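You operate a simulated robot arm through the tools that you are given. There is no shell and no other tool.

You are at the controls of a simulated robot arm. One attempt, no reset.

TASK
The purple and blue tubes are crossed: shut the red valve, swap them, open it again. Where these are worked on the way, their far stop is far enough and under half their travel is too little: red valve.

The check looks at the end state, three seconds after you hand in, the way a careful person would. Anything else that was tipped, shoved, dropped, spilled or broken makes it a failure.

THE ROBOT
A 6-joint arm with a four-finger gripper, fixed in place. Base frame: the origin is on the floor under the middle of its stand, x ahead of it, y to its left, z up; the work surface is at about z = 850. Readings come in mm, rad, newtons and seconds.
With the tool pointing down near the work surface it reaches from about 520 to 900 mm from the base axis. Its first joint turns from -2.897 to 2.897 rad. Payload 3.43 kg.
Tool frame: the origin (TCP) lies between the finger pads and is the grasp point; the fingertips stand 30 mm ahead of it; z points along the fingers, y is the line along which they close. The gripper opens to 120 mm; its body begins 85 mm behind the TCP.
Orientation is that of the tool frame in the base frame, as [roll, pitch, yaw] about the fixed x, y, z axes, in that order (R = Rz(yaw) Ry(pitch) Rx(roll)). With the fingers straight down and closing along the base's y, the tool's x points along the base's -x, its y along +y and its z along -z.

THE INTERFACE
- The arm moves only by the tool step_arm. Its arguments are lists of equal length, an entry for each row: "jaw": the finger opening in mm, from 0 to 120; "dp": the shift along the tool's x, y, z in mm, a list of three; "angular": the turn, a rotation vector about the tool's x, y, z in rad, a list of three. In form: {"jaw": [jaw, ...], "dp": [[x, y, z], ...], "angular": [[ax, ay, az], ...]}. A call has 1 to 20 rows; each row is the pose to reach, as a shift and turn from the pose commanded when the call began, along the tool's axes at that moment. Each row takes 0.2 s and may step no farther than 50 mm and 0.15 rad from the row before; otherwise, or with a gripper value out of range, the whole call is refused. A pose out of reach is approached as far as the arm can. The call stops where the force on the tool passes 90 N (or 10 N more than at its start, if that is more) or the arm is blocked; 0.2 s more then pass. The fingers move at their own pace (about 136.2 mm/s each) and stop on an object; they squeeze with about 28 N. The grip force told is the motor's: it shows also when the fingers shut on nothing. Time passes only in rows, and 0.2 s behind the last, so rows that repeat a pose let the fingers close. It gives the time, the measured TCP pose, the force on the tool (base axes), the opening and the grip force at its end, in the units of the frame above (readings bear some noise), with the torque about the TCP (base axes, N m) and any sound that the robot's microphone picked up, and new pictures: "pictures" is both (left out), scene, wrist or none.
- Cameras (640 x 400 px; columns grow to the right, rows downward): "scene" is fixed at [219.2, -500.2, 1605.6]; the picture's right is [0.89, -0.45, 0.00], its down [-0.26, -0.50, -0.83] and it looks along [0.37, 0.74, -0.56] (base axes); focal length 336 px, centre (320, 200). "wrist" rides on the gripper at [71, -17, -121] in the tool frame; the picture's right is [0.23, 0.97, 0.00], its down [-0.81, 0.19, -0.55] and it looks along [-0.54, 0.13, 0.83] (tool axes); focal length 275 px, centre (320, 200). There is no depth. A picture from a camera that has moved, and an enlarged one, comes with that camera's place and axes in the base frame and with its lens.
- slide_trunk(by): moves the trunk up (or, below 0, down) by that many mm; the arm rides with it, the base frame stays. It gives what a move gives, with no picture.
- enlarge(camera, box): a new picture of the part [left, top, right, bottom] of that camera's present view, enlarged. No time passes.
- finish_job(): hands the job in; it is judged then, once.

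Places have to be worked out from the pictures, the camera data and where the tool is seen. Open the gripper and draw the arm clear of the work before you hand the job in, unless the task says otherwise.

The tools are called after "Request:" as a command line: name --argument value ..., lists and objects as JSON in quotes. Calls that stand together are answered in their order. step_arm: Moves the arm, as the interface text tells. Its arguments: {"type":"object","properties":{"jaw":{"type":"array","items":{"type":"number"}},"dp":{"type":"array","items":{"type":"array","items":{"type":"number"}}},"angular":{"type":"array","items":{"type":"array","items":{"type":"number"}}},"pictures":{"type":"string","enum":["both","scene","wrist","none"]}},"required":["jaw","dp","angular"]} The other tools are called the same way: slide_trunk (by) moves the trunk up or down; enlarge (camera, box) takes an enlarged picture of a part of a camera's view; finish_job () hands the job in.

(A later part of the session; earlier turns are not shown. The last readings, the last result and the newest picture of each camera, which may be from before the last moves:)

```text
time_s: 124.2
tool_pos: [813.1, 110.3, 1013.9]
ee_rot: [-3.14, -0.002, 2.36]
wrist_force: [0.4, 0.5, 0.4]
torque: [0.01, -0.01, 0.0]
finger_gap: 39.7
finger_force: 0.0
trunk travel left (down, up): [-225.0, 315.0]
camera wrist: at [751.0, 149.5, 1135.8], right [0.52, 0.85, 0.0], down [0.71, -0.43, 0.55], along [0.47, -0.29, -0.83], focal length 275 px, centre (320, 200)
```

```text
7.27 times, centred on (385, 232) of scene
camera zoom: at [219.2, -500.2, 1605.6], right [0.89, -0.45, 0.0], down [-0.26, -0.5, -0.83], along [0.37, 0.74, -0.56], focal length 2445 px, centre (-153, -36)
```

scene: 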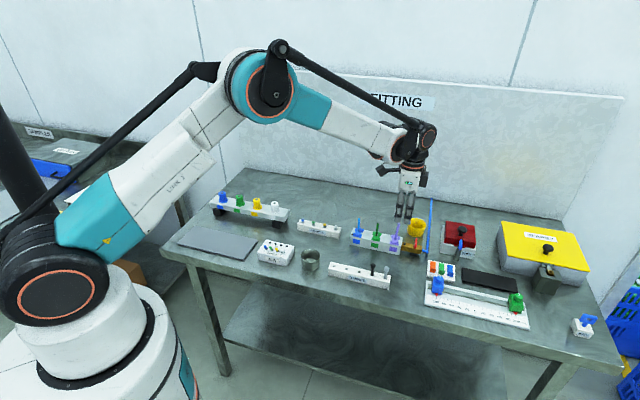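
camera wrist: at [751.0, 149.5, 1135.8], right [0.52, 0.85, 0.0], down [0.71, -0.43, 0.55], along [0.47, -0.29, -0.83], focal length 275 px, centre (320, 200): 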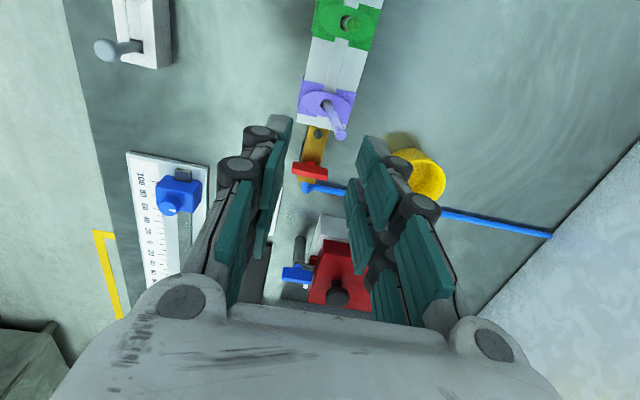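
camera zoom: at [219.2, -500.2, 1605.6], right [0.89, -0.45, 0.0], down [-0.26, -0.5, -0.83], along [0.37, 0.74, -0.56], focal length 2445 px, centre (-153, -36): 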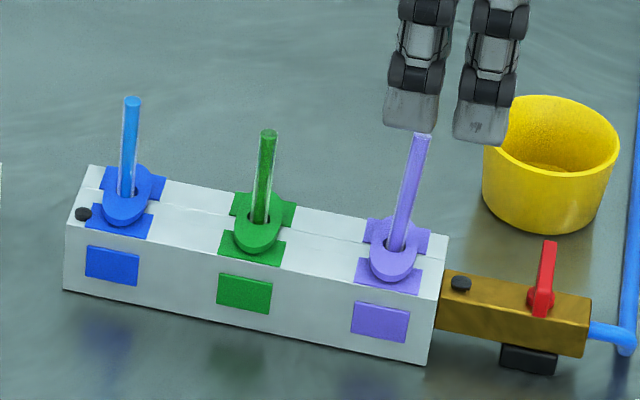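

The tube now leans mostly across the manifold (+n), standing ~9 mm high in the port. I'll come down with wide jaws centred on the hole and close, which should bring it upright in that direction.

Request:
step_arm --jaw '[50, 50, 50, 50, 50, 50, 30, 15, 0, 0, 0]' --dp '[[-2, 0.8, 10], [-2, 0.8, 30], [-2, 0.8, 50], [-2, 0.8, 66], [-2, 0.8, 78], [-2, 0.8, 78], [-2, 0.8, 78], [-2, 0.8, 78], [-2, 0.8, 78], [-2, 0.8, 78], [-2, 0.8, 78]]' --angular '[[0, 0, 0], [0, 0, 0], [0, 0, 0], [0, 0, 0], [0, 0, 0], [0, 0, 0], [0, 0, 0], [0, 0, 0], [0, 0, 0], [0, 0, 0], [0, 0, 0]]' --pictures "none"

Request:
enlarge --camera "wrist" --box '[280, 90, 380, 220]'

Request:
enlarge --camera "scene" --box '[380, 204, 415, 244]'

```text
time_s: 126.6
tool_pos: [815.4, 108.7, 938.1]
ee_rot: [3.141, 0.0, 2.362]
wrist_force: [0.9, 0.7, 0.0]
torque: [0.05, -0.03, -0.01]
finger_gap: 6.3
finger_force: 28.2
trunk travel left (down, up): [-225.0, 315.0]
```

```text
3.08 times, centred on (330, 155) of wrist
camera zoom: at [754.4, 148.6, 1058.5], right [0.52, 0.85, 0.0], down [0.71, -0.43, 0.55], along [0.47, -0.29, -0.83], focal length 847 px, centre (289, 338)
```

zoom: 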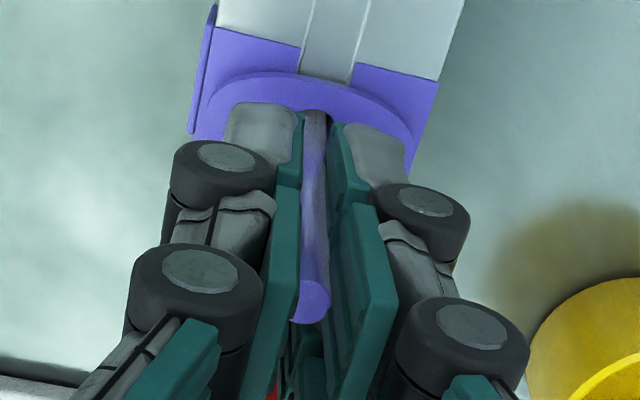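

```text
10.00 times, centred on (398, 224) of scene
camera zoom: at [219.2, -500.2, 1605.6], right [0.89, -0.45, 0.0], down [-0.26, -0.5, -0.83], along [0.37, 0.74, -0.56], focal length 3362 px, centre (-455, -40)
```

zoom: 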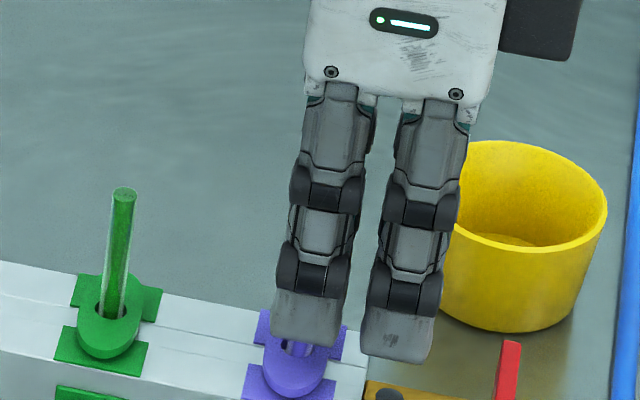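

The tube is upright and gripped well above the collar. Now one continuous push of ~10 mm to full depth, without pausing part-way.

Request:
step_arm --jaw '[0, 0, 0, 0]' --dp '[[0, 0, 3.5], [0, 0, 7], [0, 0, 10.3], [0, 0, 10.3]]' --angular '[[0, 0, 0], [0, 0, 0], [0, 0, 0], [0, 0, 0]]' --pictures "none"

Request:
enlarge --camera "wrist" --box '[280, 90, 380, 220]'

Request:
enlarge --camera "scene" --box '[380, 214, 410, 244]'

```text
time_s: 127.6
tool_pos: [815.2, 109.1, 927.9]
ee_rot: [-3.14, 0.0, 2.361]
wrist_force: [0.7, 1.7, 8.3]
torque: [0.15, 0.01, -0.01]
finger_gap: 6.0
finger_force: 27.7
trunk travel left (down, up): [-225.0, 315.0]
```

```text
3.08 times, centred on (330, 155) of wrist
camera zoom: at [754.1, 148.6, 1048.7], right [0.52, 0.85, 0.0], down [0.71, -0.43, 0.55], along [0.47, -0.29, -0.83], focal length 847 px, centre (289, 338)
```

zoom: 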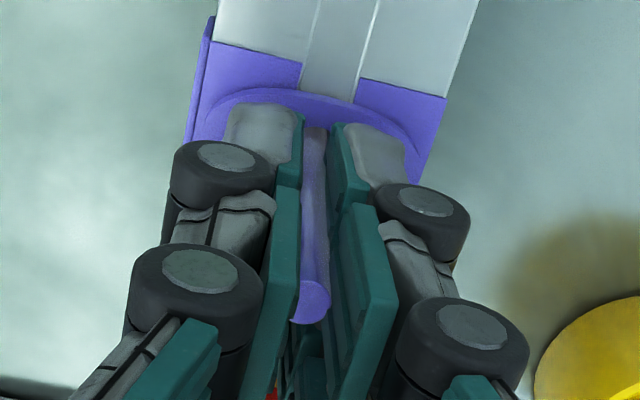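

```text
13.33 times, centred on (395, 229) of scene
camera zoom: at [219.2, -500.2, 1605.6], right [0.89, -0.45, 0.0], down [-0.26, -0.5, -0.83], along [0.37, 0.74, -0.56], focal length 4483 px, centre (-680, -187)
```

zoom: 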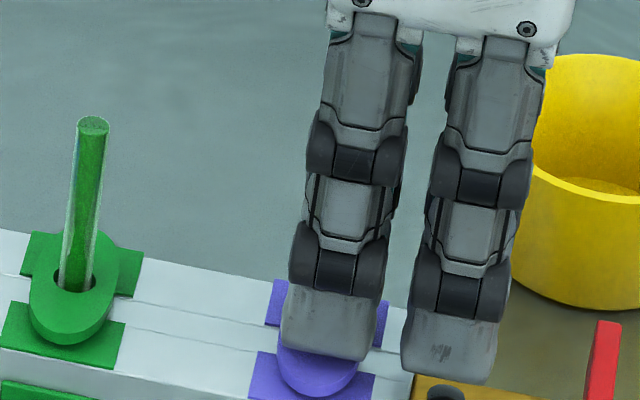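

The tube moved the full 10 mm with the fingers; force +8 N suggests it has just reached the bottom. Tug test now.

Request:
step_arm --jaw '[0, 0, 0, 0, 0]' --dp '[[0, 0, 0.8], [0, 0, 0], [0, 0, -2], [0, 0, -4], [0, 0, -4]]' --angular '[[0, 0, 0], [0, 0, 0], [0, 0, 0], [0, 0, 0], [0, 0, 0]]' --pictures "none"

Request:
enlarge --camera "wrist" --box '[280, 90, 380, 220]'

```text
time_s: 128.8
tool_pos: [816.1, 108.2, 929.3]
ee_rot: [-3.138, -0.004, 2.364]
wrist_force: [-4.2, 3.5, -20.6]
torque: [-0.08, -0.11, 0.0]
finger_gap: 5.8
finger_force: 27.8
trunk travel left (down, up): [-225.0, 315.0]
```

```text
3.08 times, centred on (330, 155) of wrist
camera zoom: at [755.2, 148.4, 1050.7], right [0.52, 0.85, 0.0], down [0.71, -0.43, 0.55], along [0.47, -0.29, -0.83], focal length 847 px, centre (289, 338)
```

zoom: 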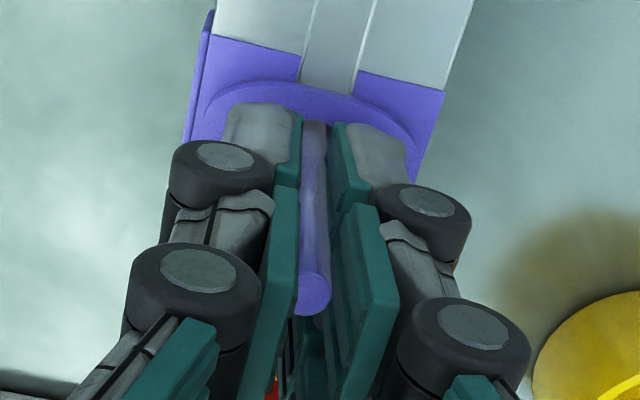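

Locked (−20.6 N). I'll release, rise, and check its height in the scene view.

Request:
step_arm --jaw '[0, 12, 24, 30, 40, 40]' --dp '[[0, 0, 2], [0, 0, 2], [0, 0, 2], [0, 0, -25], [0, 0, -65], [0, 30, -75]]' --angular '[[0, 0, 0], [0, 0, 0], [0, 0, 0], [0, 0, 0], [0, 0, 0], [0, 0, 0]]' --pictures "none"

Request:
enlarge --camera "scene" --box '[345, 215, 415, 260]'

Request:
enlarge --camera "scene" --box '[384, 220, 412, 246]'

```text
time_s: 130.2
tool_pos: [836.7, 128.3, 1006.4]
ee_rot: [3.141, -0.001, 2.362]
wrist_force: [0.3, 0.0, -0.3]
torque: [-0.02, 0.0, 0.02]
finger_gap: 39.7
finger_force: 0.0
trunk travel left (down, up): [-225.0, 315.0]
```

```text
8.89 times, centred on (380, 238) of scene
camera zoom: at [219.2, -500.2, 1605.6], right [0.89, -0.45, 0.0], down [-0.26, -0.5, -0.83], along [0.37, 0.74, -0.56], focal length 2989 px, centre (-213, -133)
```

zoom: 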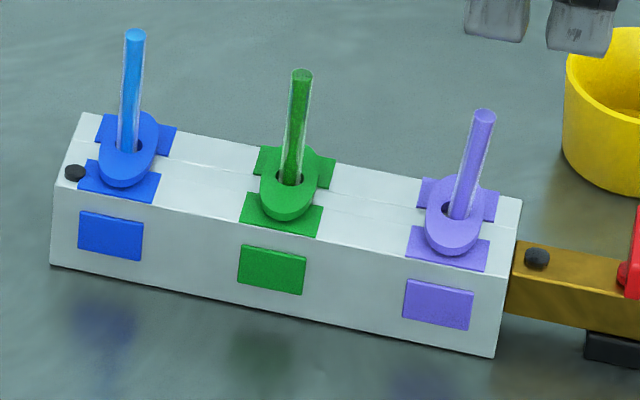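

```text
15.38 times, centred on (398, 233) of scene
camera zoom: at [219.2, -500.2, 1605.6], right [0.89, -0.45, 0.0], down [-0.26, -0.5, -0.83], along [0.37, 0.74, -0.56], focal length 5173 px, centre (-880, -308)
```

zoom: 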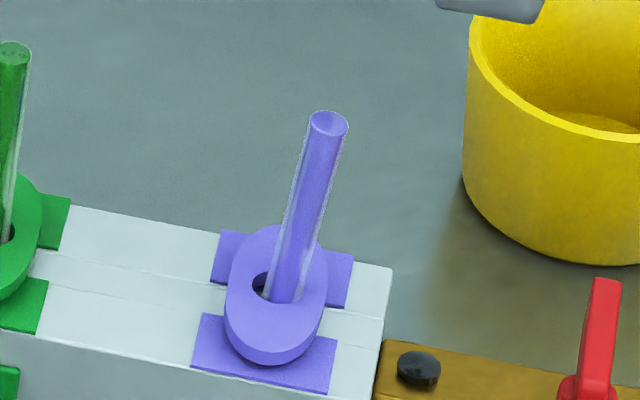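

The purple tube is now fully deep but locked with a ~6° lean along the manifold. I'd like it upright: I'll press the collar again to unlock (without gripping), then rise and look.

Request:
step_arm --jaw '[30, 24, 24, 22, 20, 20, 20, 20, 20, 20, 20, 20, 20]' --dp '[[0, -30, 5], [0, -30, 25], [0, -30, 45], [0, -30, 65], [0, -30, 74], [0, -30, 80], [0, -30, 83], [0, -30, 85], [0, -30, 86.5], [0, -30, 86.5], [0, -30, 80], [0, -30, 70], [0, -30, 70]]' --angular '[[0, 0, 0], [0, 0, 0], [0, 0, 0], [0, 0, 0], [0, 0, 0], [0, 0, 0], [0, 0, 0], [0, 0, 0], [0, 0, 0], [0, 0, 0], [0, 0, 0], [0, 0, 0], [0, 0, 0]]' --pictures "none"

Request:
enlarge --camera "wrist" --box '[260, 80, 400, 220]'

Request:
enlarge --camera "scene" --box '[380, 214, 410, 244]'

```text
time_s: 133.0
tool_pos: [814.4, 108.4, 935.4]
ee_rot: [-3.141, 0.001, 2.361]
wrist_force: [1.0, 0.6, -0.8]
torque: [-0.01, 0.0, -0.01]
finger_gap: 19.6
finger_force: 0.0
trunk travel left (down, up): [-225.0, 315.0]
```

```text
2.86 times, centred on (330, 150) of wrist
camera zoom: at [753.6, 147.6, 1057.0], right [0.52, 0.85, 0.0], down [0.71, -0.43, 0.55], along [0.47, -0.29, -0.83], focal length 786 px, centre (291, 343)
```

zoom: 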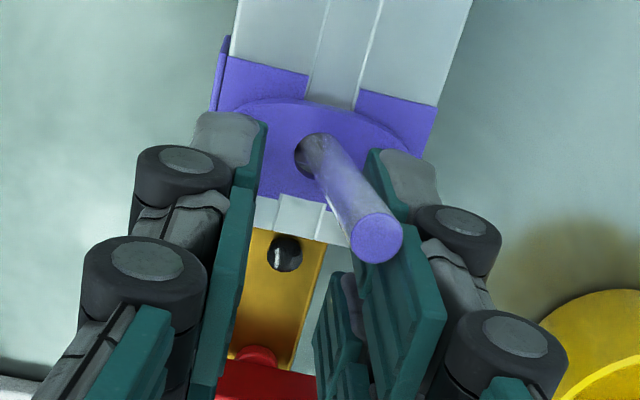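

```text
13.33 times, centred on (395, 229) of scene
camera zoom: at [219.2, -500.2, 1605.6], right [0.89, -0.45, 0.0], down [-0.26, -0.5, -0.83], along [0.37, 0.74, -0.56], focal length 4483 px, centre (-680, -187)
```

zoom: 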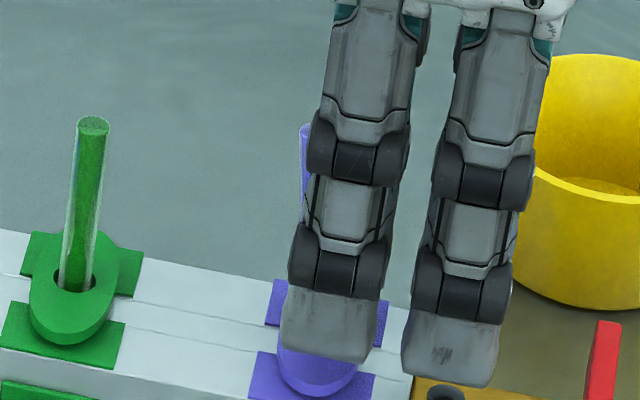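

The freed tube flops again (leaning ~+n and −e). I'll rise 7 mm, close to align it across, and then measure the remaining lean along the manifold.

Request:
step_arm --jaw '[24, 24, 12, 0, 0, 0]' --dp '[[0, 0, -3], [0, 0, -7.5], [0, 0, -7.5], [0, 0, -7.5], [0, 0, -7.5], [0, 0, -7.5]]' --angular '[[0, 0, 0], [0, 0, 0], [0, 0, 0], [0, 0, 0], [0, 0, 0], [0, 0, 0]]' --pictures "both"

Request:
enlarge --camera "wrist" --box '[260, 80, 400, 220]'

Request:
enlarge --camera "scene" --box '[380, 214, 410, 244]'

```text
time_s: 134.4
tool_pos: [816.3, 109.3, 944.8]
ee_rot: [3.141, -0.001, 2.364]
wrist_force: [2.3, 2.9, 0.9]
torque: [0.08, -0.1, -0.06]
finger_gap: 6.0
finger_force: 27.8
trunk travel left (down, up): [-225.0, 315.0]
camera wrist: at [754.1, 148.2, 1064.8], right [0.52, 0.85, 0.0], down [0.71, -0.43, 0.55], along [0.47, -0.29, -0.83], focal length 275 px, centre (320, 200)
```

scene: 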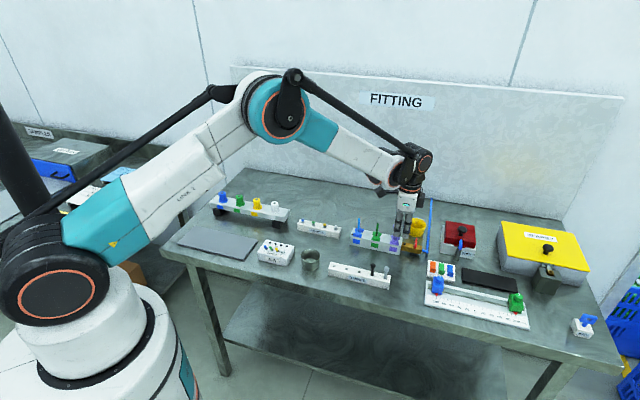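
wrist: 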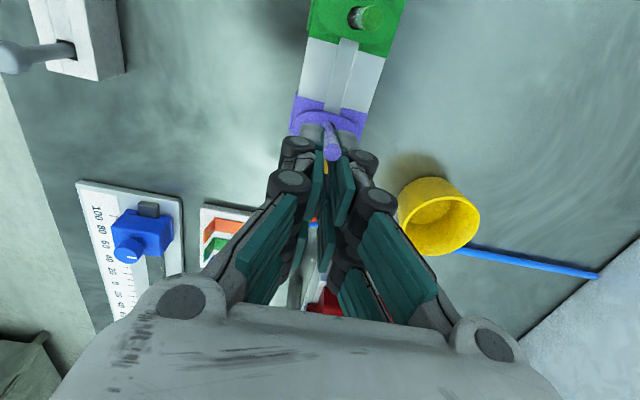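

```text
2.86 times, centred on (330, 150) of wrist
camera zoom: at [754.1, 148.2, 1064.8], right [0.52, 0.85, 0.0], down [0.71, -0.43, 0.55], along [0.47, -0.29, -0.83], focal length 786 px, centre (291, 343)
```

zoom: 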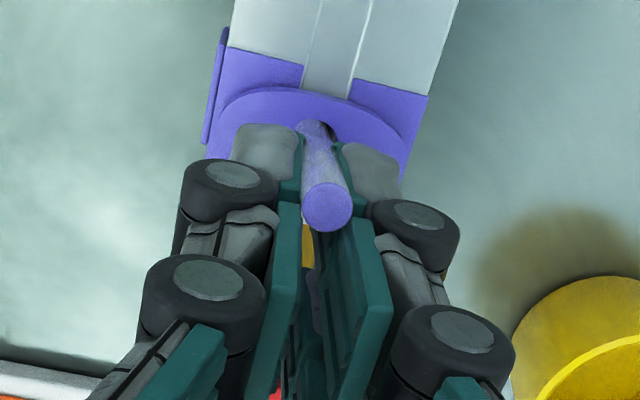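

```text
13.33 times, centred on (395, 229) of scene
camera zoom: at [219.2, -500.2, 1605.6], right [0.89, -0.45, 0.0], down [-0.26, -0.5, -0.83], along [0.37, 0.74, -0.56], focal length 4483 px, centre (-680, -187)
```

zoom: 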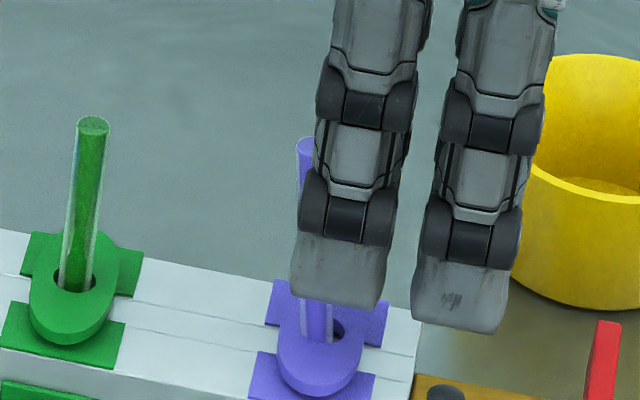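

The tube leans ~12° toward −e in the grip (n is aligned). I'll tilt the tool by +0.21 rad about its y-axis, pivoting at the collar hole, to bring the tube upright, and check.

Request:
step_arm --jaw '[0, 0, 0, 0]' --dp '[[-3.4, 0, 1.0], [-6.7, 0, 2.2], [-9.9, 0, 3.7], [-9.9, 0, 3.7]]' --angular '[[0, 0.07, 0], [0, 0.14, 0], [0, 0.21, 0], [0, 0.21, 0]]' --pictures "both"

Request:
enlarge --camera "wrist" --box '[260, 80, 400, 220]'

Request:
enlarge --camera "scene" --box '[380, 214, 410, 244]'

```text
time_s: 135.4
tool_pos: [823.5, 100.9, 941.0]
ee_rot: [3.14, -0.21, 2.363]
wrist_force: [3.4, 2.2, 0.1]
torque: [0.11, -0.19, -0.12]
finger_gap: 6.0
finger_force: 28.4
trunk travel left (down, up): [-225.0, 315.0]
camera wrist: at [780.9, 121.6, 1073.6], right [0.52, 0.85, 0.05], down [0.78, -0.5, 0.37], along [0.34, -0.16, -0.93], focal length 275 px, centre (320, 200)
```

scene: 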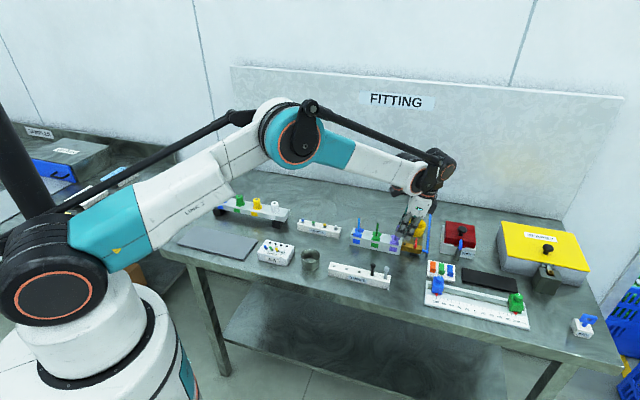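
wrist: 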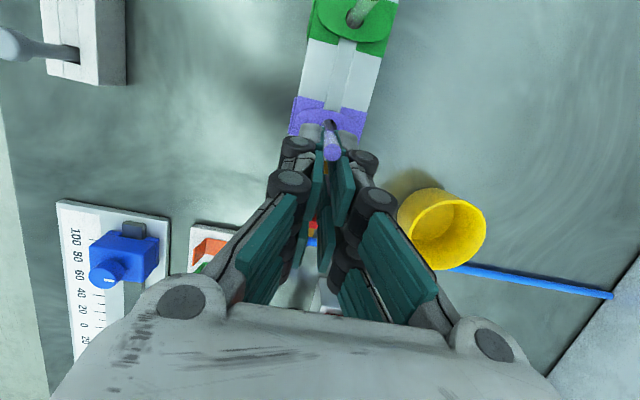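

```text
2.86 times, centred on (330, 150) of wrist
camera zoom: at [780.9, 121.6, 1073.6], right [0.52, 0.85, 0.05], down [0.78, -0.5, 0.37], along [0.34, -0.16, -0.93], focal length 786 px, centre (291, 343)
```

zoom: 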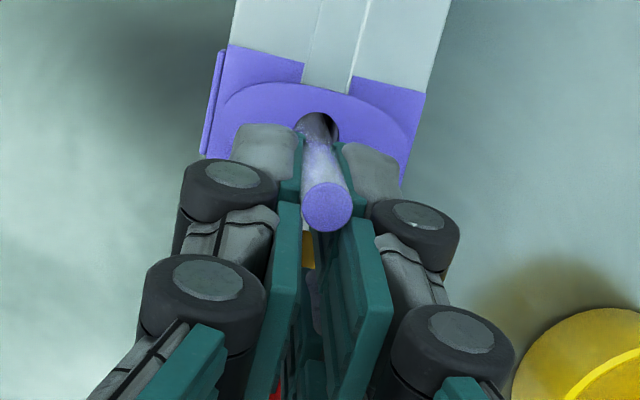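

```text
13.33 times, centred on (395, 229) of scene
camera zoom: at [219.2, -500.2, 1605.6], right [0.89, -0.45, 0.0], down [-0.26, -0.5, -0.83], along [0.37, 0.74, -0.56], focal length 4483 px, centre (-680, -187)
```

zoom: 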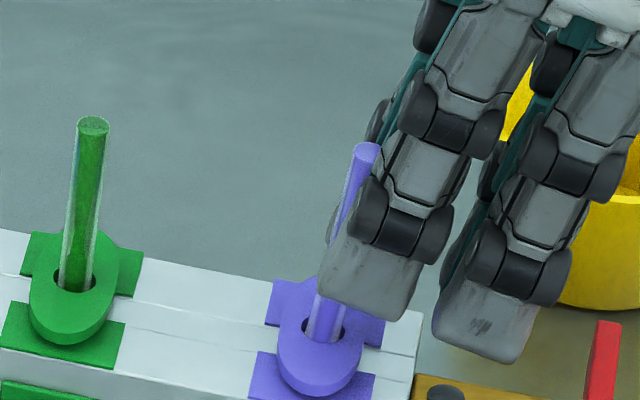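

The scene view shows it slightly overcorrected (~4° the other way). I'll tilt back by 0.07 rad about the same pivot.

Request:
step_arm --jaw '[0, 0, 0]' --dp '[[1.7, 0, -0.4], [3.4, 0, -0.7], [3.4, 0, -0.7]]' --angular '[[0, -0.035, 0], [0, -0.07, 0], [0, -0.07, 0]]' --pictures "none"

Request:
enlarge --camera "scene" --box '[380, 214, 410, 244]'

Request:
enlarge --camera "wrist" --box '[260, 80, 400, 220]'

```text
time_s: 136.2
tool_pos: [821.4, 104.2, 941.2]
ee_rot: [-3.142, -0.141, 2.361]
wrist_force: [3.8, 1.2, 0.2]
torque: [0.07, -0.21, -0.11]
finger_gap: 6.2
finger_force: 27.9
trunk travel left (down, up): [-225.0, 315.0]
```

```text
13.33 times, centred on (395, 229) of scene
camera zoom: at [219.2, -500.2, 1605.6], right [0.89, -0.45, 0.0], down [-0.26, -0.5, -0.83], along [0.37, 0.74, -0.56], focal length 4483 px, centre (-680, -187)
```

zoom: 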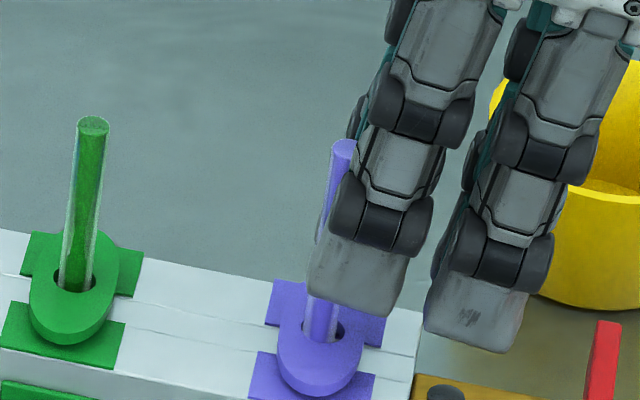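

```text
2.86 times, centred on (330, 150) of wrist
camera zoom: at [771.3, 130.9, 1071.7], right [0.52, 0.85, 0.03], down [0.76, -0.48, 0.43], along [0.39, -0.2, -0.9], focal length 786 px, centre (291, 343)
```

zoom: 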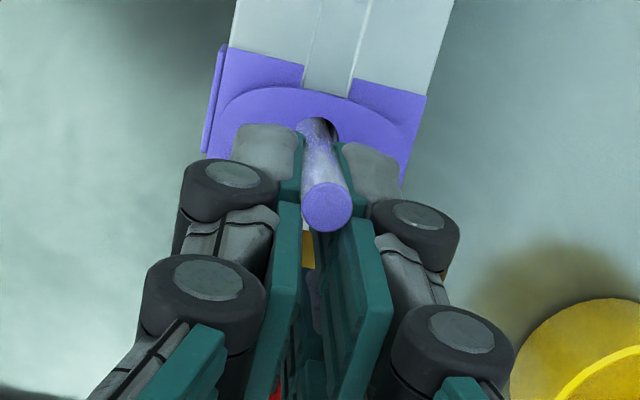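

Nearly upright now (~1°), about 7 mm above the original depth. One continuous push of 7 mm straight down (world vertical).

Request:
step_arm --jaw '[0, 0, 0, 0]' --dp '[[-0.42, 0.3, 2.97], [-0.77, 0.3, 5.45], [-1.0, 0.3, 7.1], [-1.0, 0.3, 7.1]]' --angular '[[0, 0, 0], [0, 0, 0], [0, 0, 0], [0, 0, 0]]' --pictures "none"

Request:
enlarge --camera "scene" --box '[380, 214, 410, 244]'

Request:
enlarge --camera "wrist" --box '[260, 80, 400, 220]'

```text
time_s: 137.2
tool_pos: [820.9, 103.5, 934.9]
ee_rot: [-3.141, -0.14, 2.361]
wrist_force: [0.7, 0.7, 4.1]
torque: [0.17, 0.02, -0.03]
finger_gap: 6.0
finger_force: 28.6
trunk travel left (down, up): [-225.0, 315.0]
```

```text
13.33 times, centred on (395, 229) of scene
camera zoom: at [219.2, -500.2, 1605.6], right [0.89, -0.45, 0.0], down [-0.26, -0.5, -0.83], along [0.37, 0.74, -0.56], focal length 4483 px, centre (-680, -187)
```

zoom: 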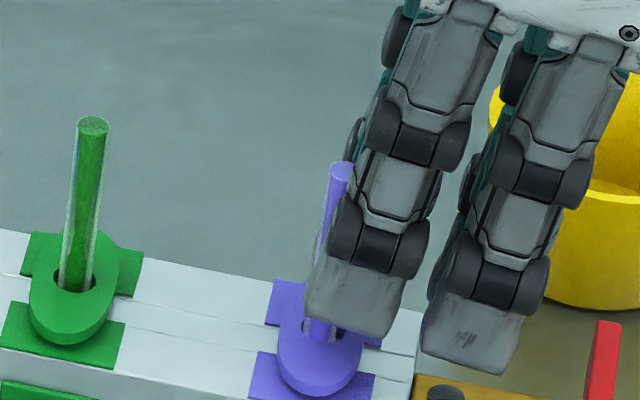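

```text
2.86 times, centred on (330, 150) of wrist
camera zoom: at [771.8, 131.3, 1064.5], right [0.52, 0.85, 0.03], down [0.76, -0.48, 0.43], along [0.39, -0.2, -0.9], focal length 786 px, centre (291, 343)
```

zoom: 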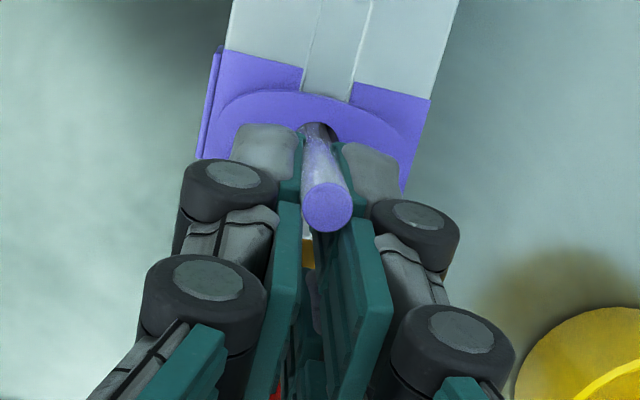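

Depth now matches the original (~47 mm exposed) and it's nearly upright. Tug test along vertical.

Request:
step_arm --jaw '[0, 0, 0, 0]' --dp '[[0.2, 0, -1.5], [0.42, 0, -3], [0.5, 0, -3.5], [0.5, 0, -3.5]]' --angular '[[0, 0, 0], [0, 0, 0], [0, 0, 0], [0, 0, 0]]' --pictures "none"

Request:
enlarge --camera "scene" --box '[380, 214, 410, 244]'

```text
time_s: 138.2
tool_pos: [821.5, 104.8, 936.3]
ee_rot: [-3.14, -0.141, 2.361]
wrist_force: [-3.0, 2.9, -20.9]
torque: [-0.22, -0.23, -0.01]
finger_gap: 5.8
finger_force: 28.0
trunk travel left (down, up): [-225.0, 315.0]
```

```text
13.33 times, centred on (395, 229) of scene
camera zoom: at [219.2, -500.2, 1605.6], right [0.89, -0.45, 0.0], down [-0.26, -0.5, -0.83], along [0.37, 0.74, -0.56], focal length 4483 px, centre (-680, -187)
```

zoom: 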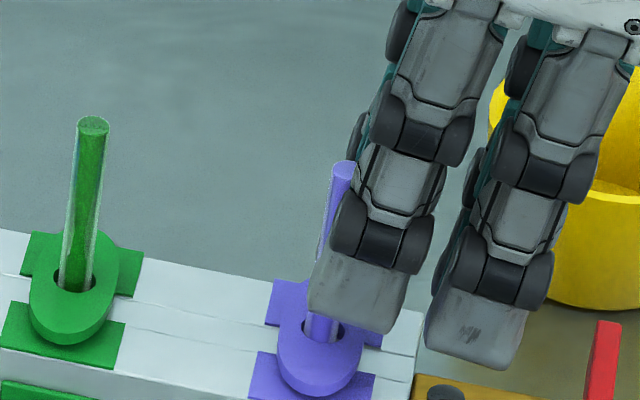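

Locked (−21 N) and upright. I'll release, rise vertically, and un-tilt the tool.

Request:
step_arm --jaw '[0, 12, 24, 34, 40, 40, 40, 40]' --dp '[[-0.2, 0, 1.5], [-0.2, 0, 1.5], [-0.2, 0, 1.5], [0, 0, 0], [3.5, 0, -25], [9.8, 0, -69.3], [9.8, 0, -69.3], [9.8, 0, -69.3]]' --angular '[[0, 0, 0], [0, 0, 0], [0, 0, 0], [0, 0, 0], [0, 0, 0], [0, 0, 0], [0, -0.14, 0], [0, -0.14, 0]]' --pictures "both"

Request:
enlarge --camera "scene" --box '[345, 215, 415, 260]'

Request:
enlarge --camera "scene" --box '[384, 220, 412, 246]'

```text
time_s: 140.0
tool_pos: [820.9, 102.4, 1006.8]
ee_rot: [3.141, 0.001, 2.361]
wrist_force: [0.5, -0.6, 0.5]
torque: [-0.03, -0.04, 0.02]
finger_gap: 40.1
finger_force: 0.2
trunk travel left (down, up): [-225.0, 315.0]
camera wrist: at [758.8, 142.6, 1127.8], right [0.52, 0.85, 0.0], down [0.71, -0.43, 0.55], along [0.47, -0.29, -0.83], focal length 275 px, centre (320, 200)
```

scene: 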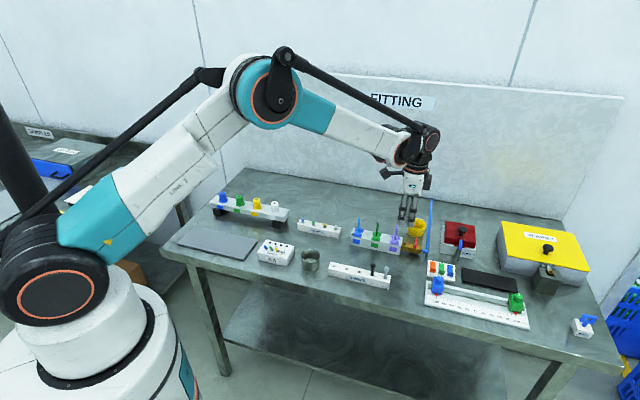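
wrist: 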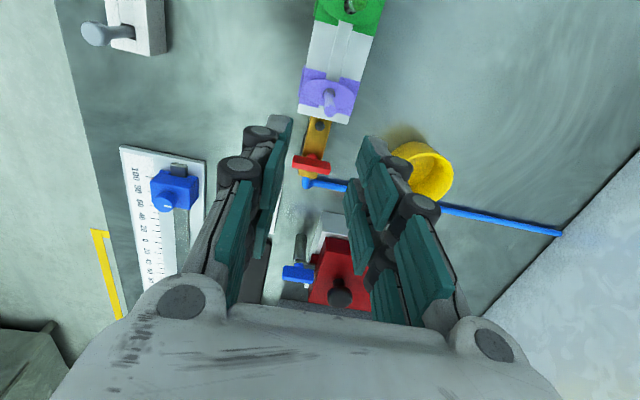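

```text
8.89 times, centred on (380, 238) of scene
camera zoom: at [219.2, -500.2, 1605.6], right [0.89, -0.45, 0.0], down [-0.26, -0.5, -0.83], along [0.37, 0.74, -0.56], focal length 2989 px, centre (-213, -133)
```

zoom: 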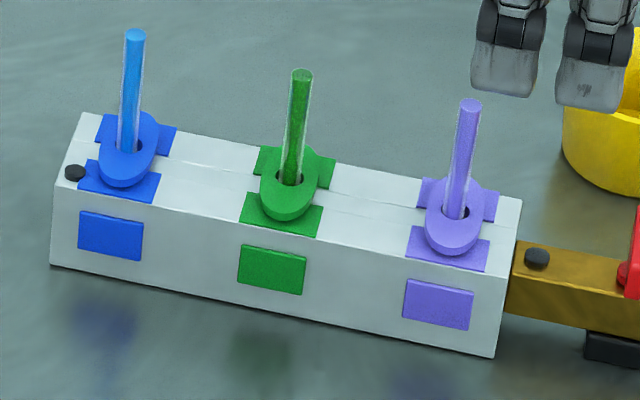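

```text
15.38 times, centred on (398, 233) of scene
camera zoom: at [219.2, -500.2, 1605.6], right [0.89, -0.45, 0.0], down [-0.26, -0.5, -0.83], along [0.37, 0.74, -0.56], focal length 5173 px, centre (-880, -308)
```

zoom: 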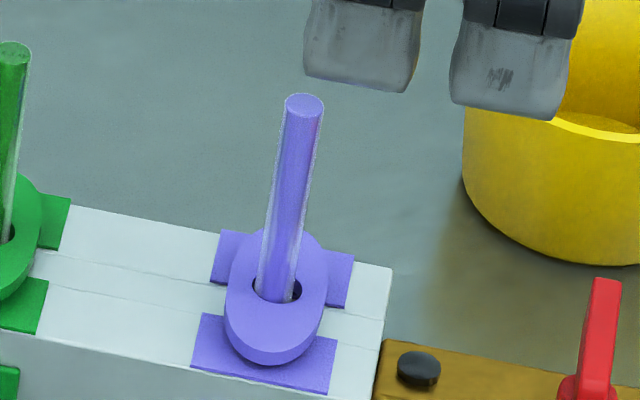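

The purple tube is now upright at the original depth. Next the blue one (~3 mm high): I'll move over to the blue port and check alignment.

Request:
step_arm --jaw '[40, 40, 40, 40, 40]' --dp '[[32, 0.5, 0], [64, 1, 0], [96, 1.5, 0], [128.4, 1.8, 0], [128.4, 1.8, 0]]' --angular '[[0, 0, 0], [0, 0, 0], [0, 0, 0], [0, 0, 0], [0, 0, 0]]' --pictures "none"

Request:
enlarge --camera "wrist" --box '[220, 50, 420, 210]'

```text
time_s: 141.2
tool_pos: [728.7, 193.4, 1007.1]
ee_rot: [3.141, 0.0, 2.36]
wrist_force: [-0.1, 0.4, 0.5]
torque: [-0.02, -0.02, -0.01]
finger_gap: 40.0
finger_force: 0.2
trunk travel left (down, up): [-225.0, 315.0]
```

```text
2.50 times, centred on (320, 130) of wrist
camera zoom: at [667.6, 233.4, 1128.0], right [0.52, 0.85, 0.0], down [0.71, -0.43, 0.55], along [0.47, -0.29, -0.83], focal length 688 px, centre (320, 375)
```

zoom: 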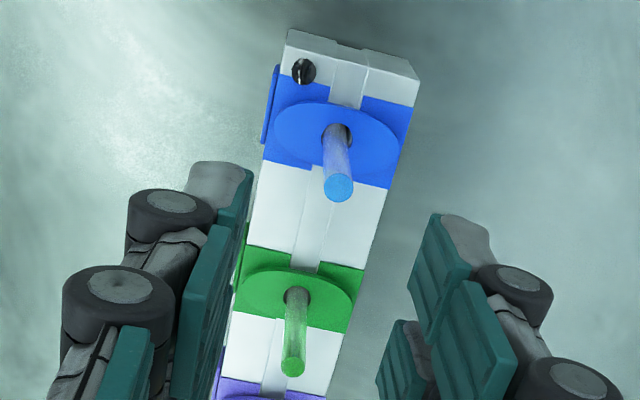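

Aligned on the blue port. I'll descend and press the collar with the jaws at 18 mm, then close on the tube and lift 6 mm.

Request:
step_arm --jaw '[30, 24, 24, 20, 18, 18, 18, 18, 18, 18, 18]' --dp '[[-0.5, 0, 10], [-0.5, 0, 30], [-0.5, 0, 50], [-0.5, 0, 68], [-0.5, 0, 76], [-0.5, 0, 81], [-0.5, 0, 84], [-0.5, 0, 86], [-0.5, 0, 87.3], [-0.5, 0, 88.3], [-0.5, 0, 88.3]]' --angular '[[0, 0, 0], [0, 0, 0], [0, 0, 0], [0, 0, 0], [0, 0, 0], [0, 0, 0], [0, 0, 0], [0, 0, 0], [0, 0, 0], [0, 0, 0], [0, 0, 0]]' --pictures "none"

Request:
enlarge --camera "wrist" --box '[260, 80, 400, 220]'

Request:
enlarge --camera "scene" --box '[344, 210, 376, 242]'

```text
time_s: 143.6
tool_pos: [730.5, 194.6, 920.4]
ee_rot: [3.141, 0.002, 2.363]
wrist_force: [3.8, 1.2, 17.0]
torque: [0.25, 0.03, -0.04]
finger_gap: 18.1
finger_force: 0.2
trunk travel left (down, up): [-225.0, 315.0]
```

```text
2.86 times, centred on (330, 150) of wrist
camera zoom: at [668.5, 234.0, 1041.6], right [0.52, 0.85, 0.0], down [0.71, -0.43, 0.55], along [0.47, -0.29, -0.83], focal length 786 px, centre (291, 343)
```

zoom: 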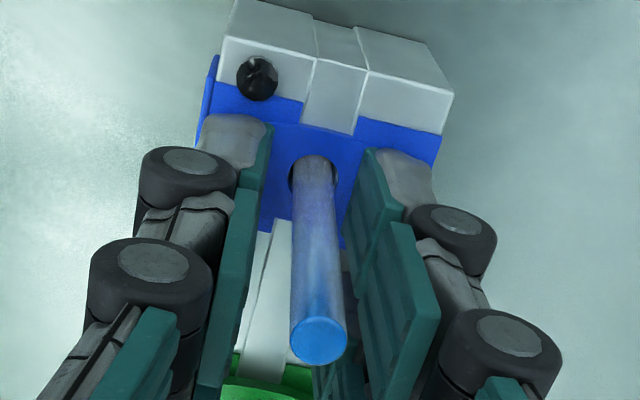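

```text
12.50 times, centred on (360, 226) of scene
camera zoom: at [219.2, -500.2, 1605.6], right [0.89, -0.45, 0.0], down [-0.26, -0.5, -0.83], along [0.37, 0.74, -0.56], focal length 4203 px, centre (-180, -125)
```

zoom: 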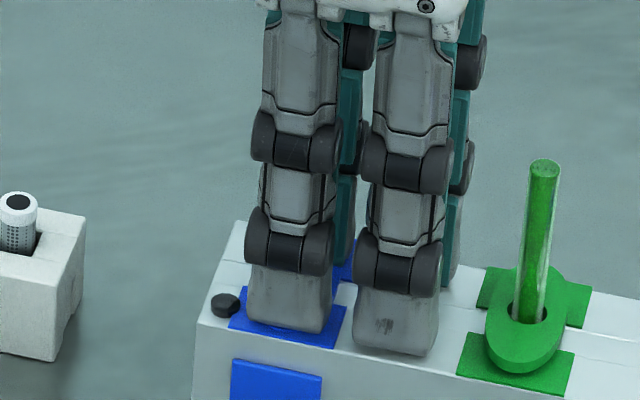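

The tube stays upright with the collar pressed (17 N). I'll rise to z≈936 without closing, then see where the tube is.

Request:
step_arm --jaw '[20, 20, 20, 20]' --dp '[[0, 0, -4], [0, 0, -10], [0, 0, -18], [0, 0, -18]]' --angular '[[0, 0, 0], [0, 0, 0], [0, 0, 0], [0, 0, 0]]' --pictures "none"

Request:
enlarge --camera "wrist" --box '[260, 80, 400, 220]'

```text
time_s: 144.6
tool_pos: [730.6, 193.9, 937.0]
ee_rot: [-3.141, -0.001, 2.361]
wrist_force: [-0.2, -1.0, -0.3]
torque: [-0.01, -0.01, 0.0]
finger_gap: 20.1
finger_force: 0.2
trunk travel left (down, up): [-225.0, 315.0]
```

```text
2.86 times, centred on (330, 150) of wrist
camera zoom: at [669.6, 234.3, 1058.2], right [0.52, 0.85, 0.0], down [0.71, -0.43, 0.55], along [0.47, -0.29, -0.83], focal length 786 px, centre (291, 343)
```

zoom: 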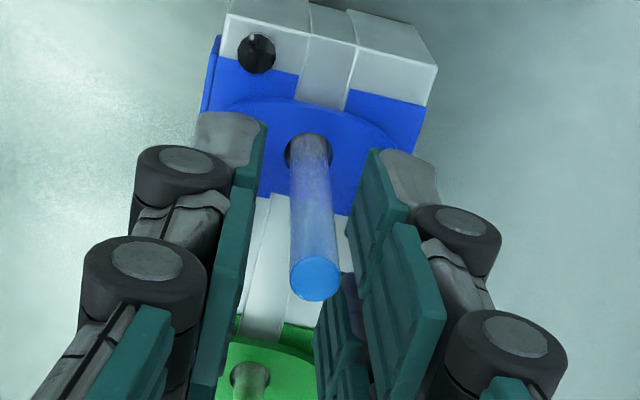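

The tube is upright, about 6 mm high after the collar dragged it. I'll close on it and check before the continuous push.

Request:
step_arm --jaw '[10, 0, 0, 0]' --dp '[[0, 0, 0], [0, 0, 0], [0, 0, 0], [0, 0, 0]]' --angular '[[0, 0, 0], [0, 0, 0], [0, 0, 0], [0, 0, 0]]' --pictures "none"

Request:
enlarge --camera "wrist" --box '[260, 80, 400, 220]'

Request:
enlarge --camera "scene" --box '[344, 210, 376, 242]'

```text
time_s: 145.6
tool_pos: [731.7, 194.9, 937.8]
ee_rot: [3.14, 0.001, 2.36]
wrist_force: [0.0, 0.5, -0.5]
torque: [0.01, 0.0, -0.05]
finger_gap: 6.0
finger_force: 28.3
trunk travel left (down, up): [-225.0, 315.0]
```

```text
2.86 times, centred on (330, 150) of wrist
camera zoom: at [669.6, 234.3, 1058.2], right [0.52, 0.85, 0.0], down [0.71, -0.43, 0.55], along [0.47, -0.29, -0.83], focal length 786 px, centre (291, 343)
```

zoom: 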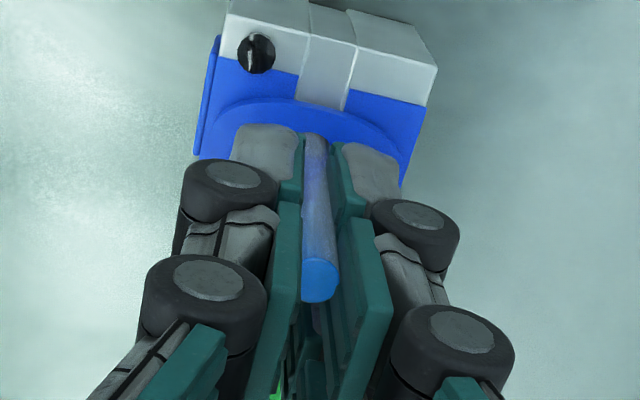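

```text
12.50 times, centred on (360, 226) of scene
camera zoom: at [219.2, -500.2, 1605.6], right [0.89, -0.45, 0.0], down [-0.26, -0.5, -0.83], along [0.37, 0.74, -0.56], focal length 4203 px, centre (-180, -125)
```

zoom: 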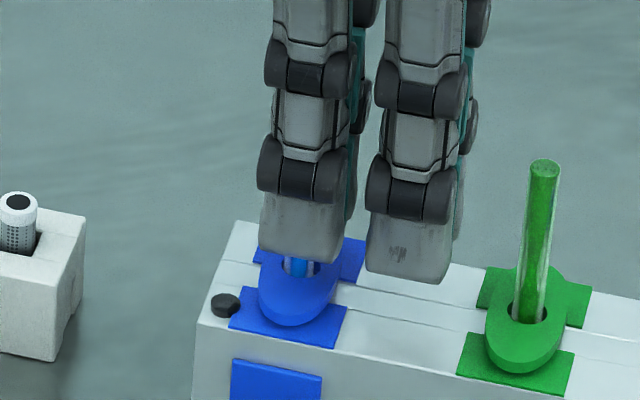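

Gripped upright with no load. Now a continuous 6 mm push, then hold.

Request:
step_arm --jaw '[0, 0, 0, 0]' --dp '[[0, 0, 2.5], [0, 0, 5], [0, 0, 6.2], [0, 0, 6.2]]' --angular '[[0, 0, 0], [0, 0, 0], [0, 0, 0], [0, 0, 0]]' --pictures "none"

Request:
enlarge --camera "wrist" --box '[260, 80, 400, 220]'

```text
time_s: 146.6
tool_pos: [732.6, 196.5, 932.5]
ee_rot: [-3.141, 0.001, 2.36]
wrist_force: [-0.1, -0.8, 2.8]
torque: [-0.01, 0.03, 0.05]
finger_gap: 6.0
finger_force: 27.8
trunk travel left (down, up): [-225.0, 315.0]
```

```text
2.86 times, centred on (330, 150) of wrist
camera zoom: at [669.5, 234.6, 1052.9], right [0.52, 0.85, 0.0], down [0.71, -0.43, 0.55], along [0.47, -0.29, -0.83], focal length 786 px, centre (291, 343)
```

zoom: 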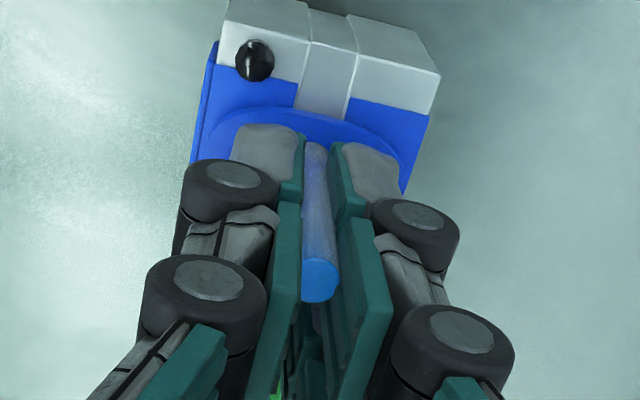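

It followed without slipping (2.8 N). Tug test.

Request:
step_arm --jaw '[0, 0, 0, 0]' --dp '[[0, 0, -1.5], [0, 0, -3], [0, 0, -3.5], [0, 0, -3.5]]' --angular '[[0, 0, 0], [0, 0, 0], [0, 0, 0], [0, 0, 0]]' --pictures "none"

Request:
enlarge --camera "wrist" --box '[260, 80, 400, 220]'

```text
time_s: 147.6
tool_pos: [732.5, 196.0, 933.8]
ee_rot: [-3.14, 0.0, 2.361]
wrist_force: [-1.9, -1.0, -21.8]
torque: [-0.3, -0.12, 0.04]
finger_gap: 5.9
finger_force: 27.5
trunk travel left (down, up): [-225.0, 315.0]
```

```text
2.86 times, centred on (330, 150) of wrist
camera zoom: at [670.0, 234.8, 1054.7], right [0.52, 0.85, 0.0], down [0.71, -0.43, 0.55], along [0.47, -0.29, -0.83], focal length 786 px, centre (291, 343)
```

zoom: 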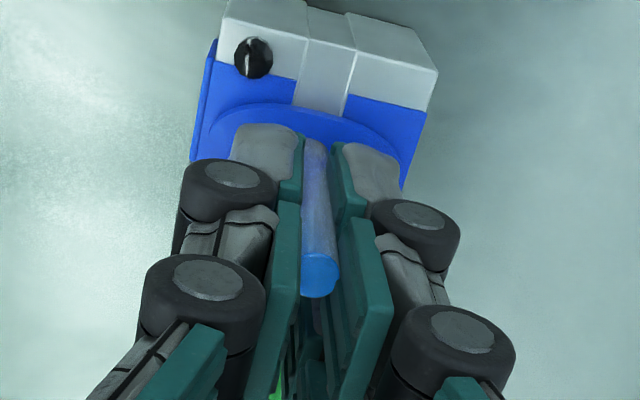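

Locked (−22 N). I'll release, rise, move aside, and verify its height and posture.

Request:
step_arm --jaw '[0, 12, 24, 32, 40, 40, 40]' --dp '[[0, 0, 2], [0, 0, 2], [0, 0, 2], [0, 0, -20], [0, 0, -60], [0, 35, -75], [0, 35, -75]]' --angular '[[0, 0, 0], [0, 0, 0], [0, 0, 0], [0, 0, 0], [0, 0, 0], [0, 0, 0], [0, 0, 0]]' --pictures "none"

Request:
enlarge --camera "scene" --box '[345, 215, 415, 260]'

Request:
enlarge --camera "scene" --box '[346, 214, 378, 240]'

```text
time_s: 149.2
tool_pos: [756.8, 219.9, 1008.5]
ee_rot: [-3.141, 0.0, 2.362]
wrist_force: [-0.7, 0.0, -0.5]
torque: [-0.05, 0.03, -0.03]
finger_gap: 40.1
finger_force: 0.1
trunk travel left (down, up): [-225.0, 315.0]
```

```text
8.89 times, centred on (380, 238) of scene
camera zoom: at [219.2, -500.2, 1605.6], right [0.89, -0.45, 0.0], down [-0.26, -0.5, -0.83], along [0.37, 0.74, -0.56], focal length 2989 px, centre (-213, -133)
```

zoom: 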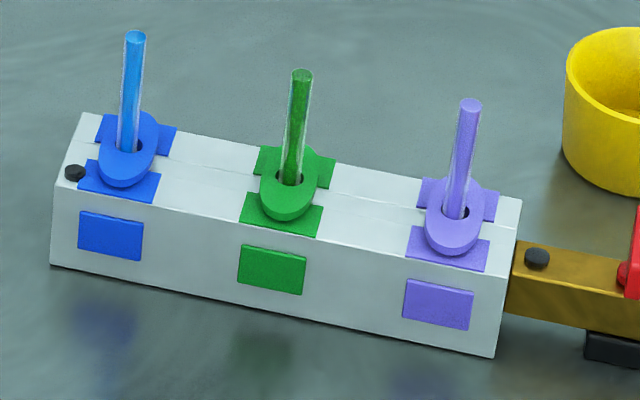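

```text
15.38 times, centred on (362, 227) of scene
camera zoom: at [219.2, -500.2, 1605.6], right [0.89, -0.45, 0.0], down [-0.26, -0.5, -0.83], along [0.37, 0.74, -0.56], focal length 5173 px, centre (-326, -215)
```

zoom: 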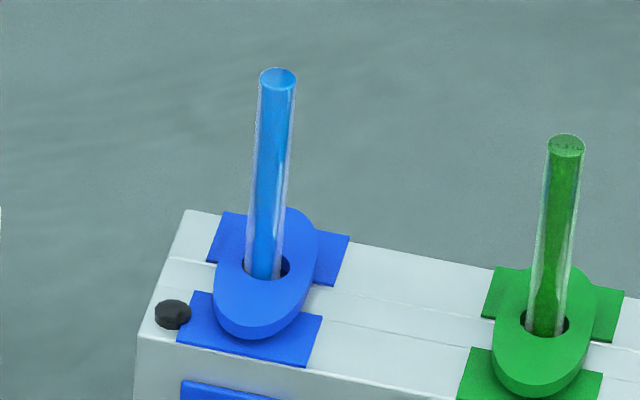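

Blue improved but is still ~2 mm above its original level. I'll repeat once: press the collar, rise, regrip, and push 2 mm further this time.

Request:
step_arm --jaw '[36, 30, 24, 20, 18, 18, 18, 18, 18, 18, 18, 20, 20, 20]' --dp '[[0, -35, 0], [0, -35, 25], [0, -35, 50], [0, -35, 70], [0, -35, 78], [0, -35, 83], [0, -35, 86], [0, -35, 88], [0, -35, 89.3], [0, -35, 90.3], [0, -35, 90.3], [0, -35, 86], [0, -35, 80], [0, -35, 72]]' --angular '[[0, 0, 0], [0, 0, 0], [0, 0, 0], [0, 0, 0], [0, 0, 0], [0, 0, 0], [0, 0, 0], [0, 0, 0], [0, 0, 0], [0, 0, 0], [0, 0, 0], [0, 0, 0], [0, 0, 0], [0, 0, 0]]' --pictures "none"

Request:
enlarge --camera "wrist" --box '[260, 80, 400, 220]'

```text
time_s: 152.2
tool_pos: [731.6, 195.3, 937.9]
ee_rot: [-3.141, 0.001, 2.361]
wrist_force: [0.0, 0.7, -0.6]
torque: [0.0, -0.01, 0.02]
finger_gap: 20.1
finger_force: 0.1
trunk travel left (down, up): [-225.0, 315.0]
```

```text
2.86 times, centred on (330, 150) of wrist
camera zoom: at [669.7, 234.4, 1059.3], right [0.52, 0.85, 0.0], down [0.71, -0.43, 0.55], along [0.47, -0.29, -0.83], focal length 786 px, centre (291, 343)
```

zoom: 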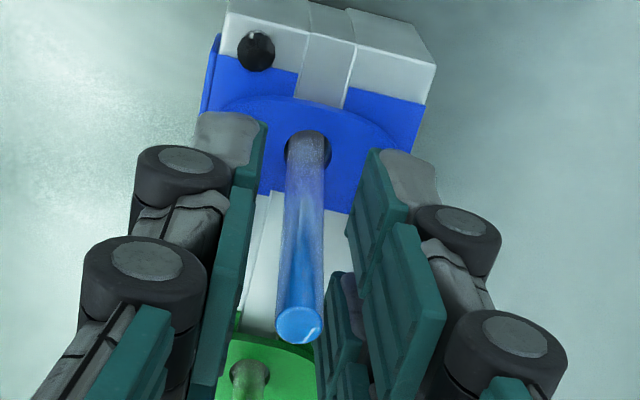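

This time it flopped ~10° toward +e. I'll grip it a bit higher, then straighten it with a tool tilt as I did for purple.

Request:
step_arm --jaw '[24, 24, 12, 0, 0, 0]' --dp '[[0, 0, -3], [0, 0, -6], [0, 0, -6], [0, 0, -6], [0, 0, -6], [0, 0, -6]]' --angular '[[0, 0, 0], [0, 0, 0], [0, 0, 0], [0, 0, 0], [0, 0, 0], [0, 0, 0]]' --pictures "none"

Request:
enlarge --camera "wrist" --box '[260, 80, 400, 220]'

Request:
enlarge --camera "scene" --box '[344, 205, 379, 240]'

```text
time_s: 153.6
tool_pos: [731.0, 194.0, 944.9]
ee_rot: [-3.141, -0.001, 2.362]
wrist_force: [1.0, -0.7, 0.1]
torque: [0.03, -0.03, -0.03]
finger_gap: 5.9
finger_force: 27.8
trunk travel left (down, up): [-225.0, 315.0]
```

```text
2.86 times, centred on (330, 150) of wrist
camera zoom: at [669.0, 234.0, 1065.5], right [0.52, 0.85, 0.0], down [0.71, -0.43, 0.55], along [0.47, -0.29, -0.83], focal length 786 px, centre (291, 343)
```

zoom: 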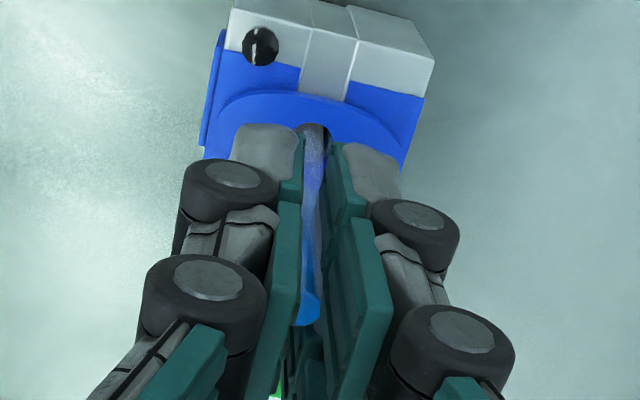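

```text
11.43 times, centred on (362, 222) of scene
camera zoom: at [219.2, -500.2, 1605.6], right [0.89, -0.45, 0.0], down [-0.26, -0.5, -0.83], along [0.37, 0.74, -0.56], focal length 3843 px, centre (-154, -57)
```

zoom: 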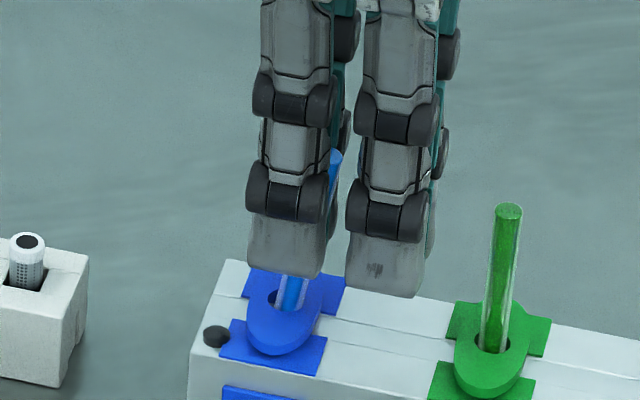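

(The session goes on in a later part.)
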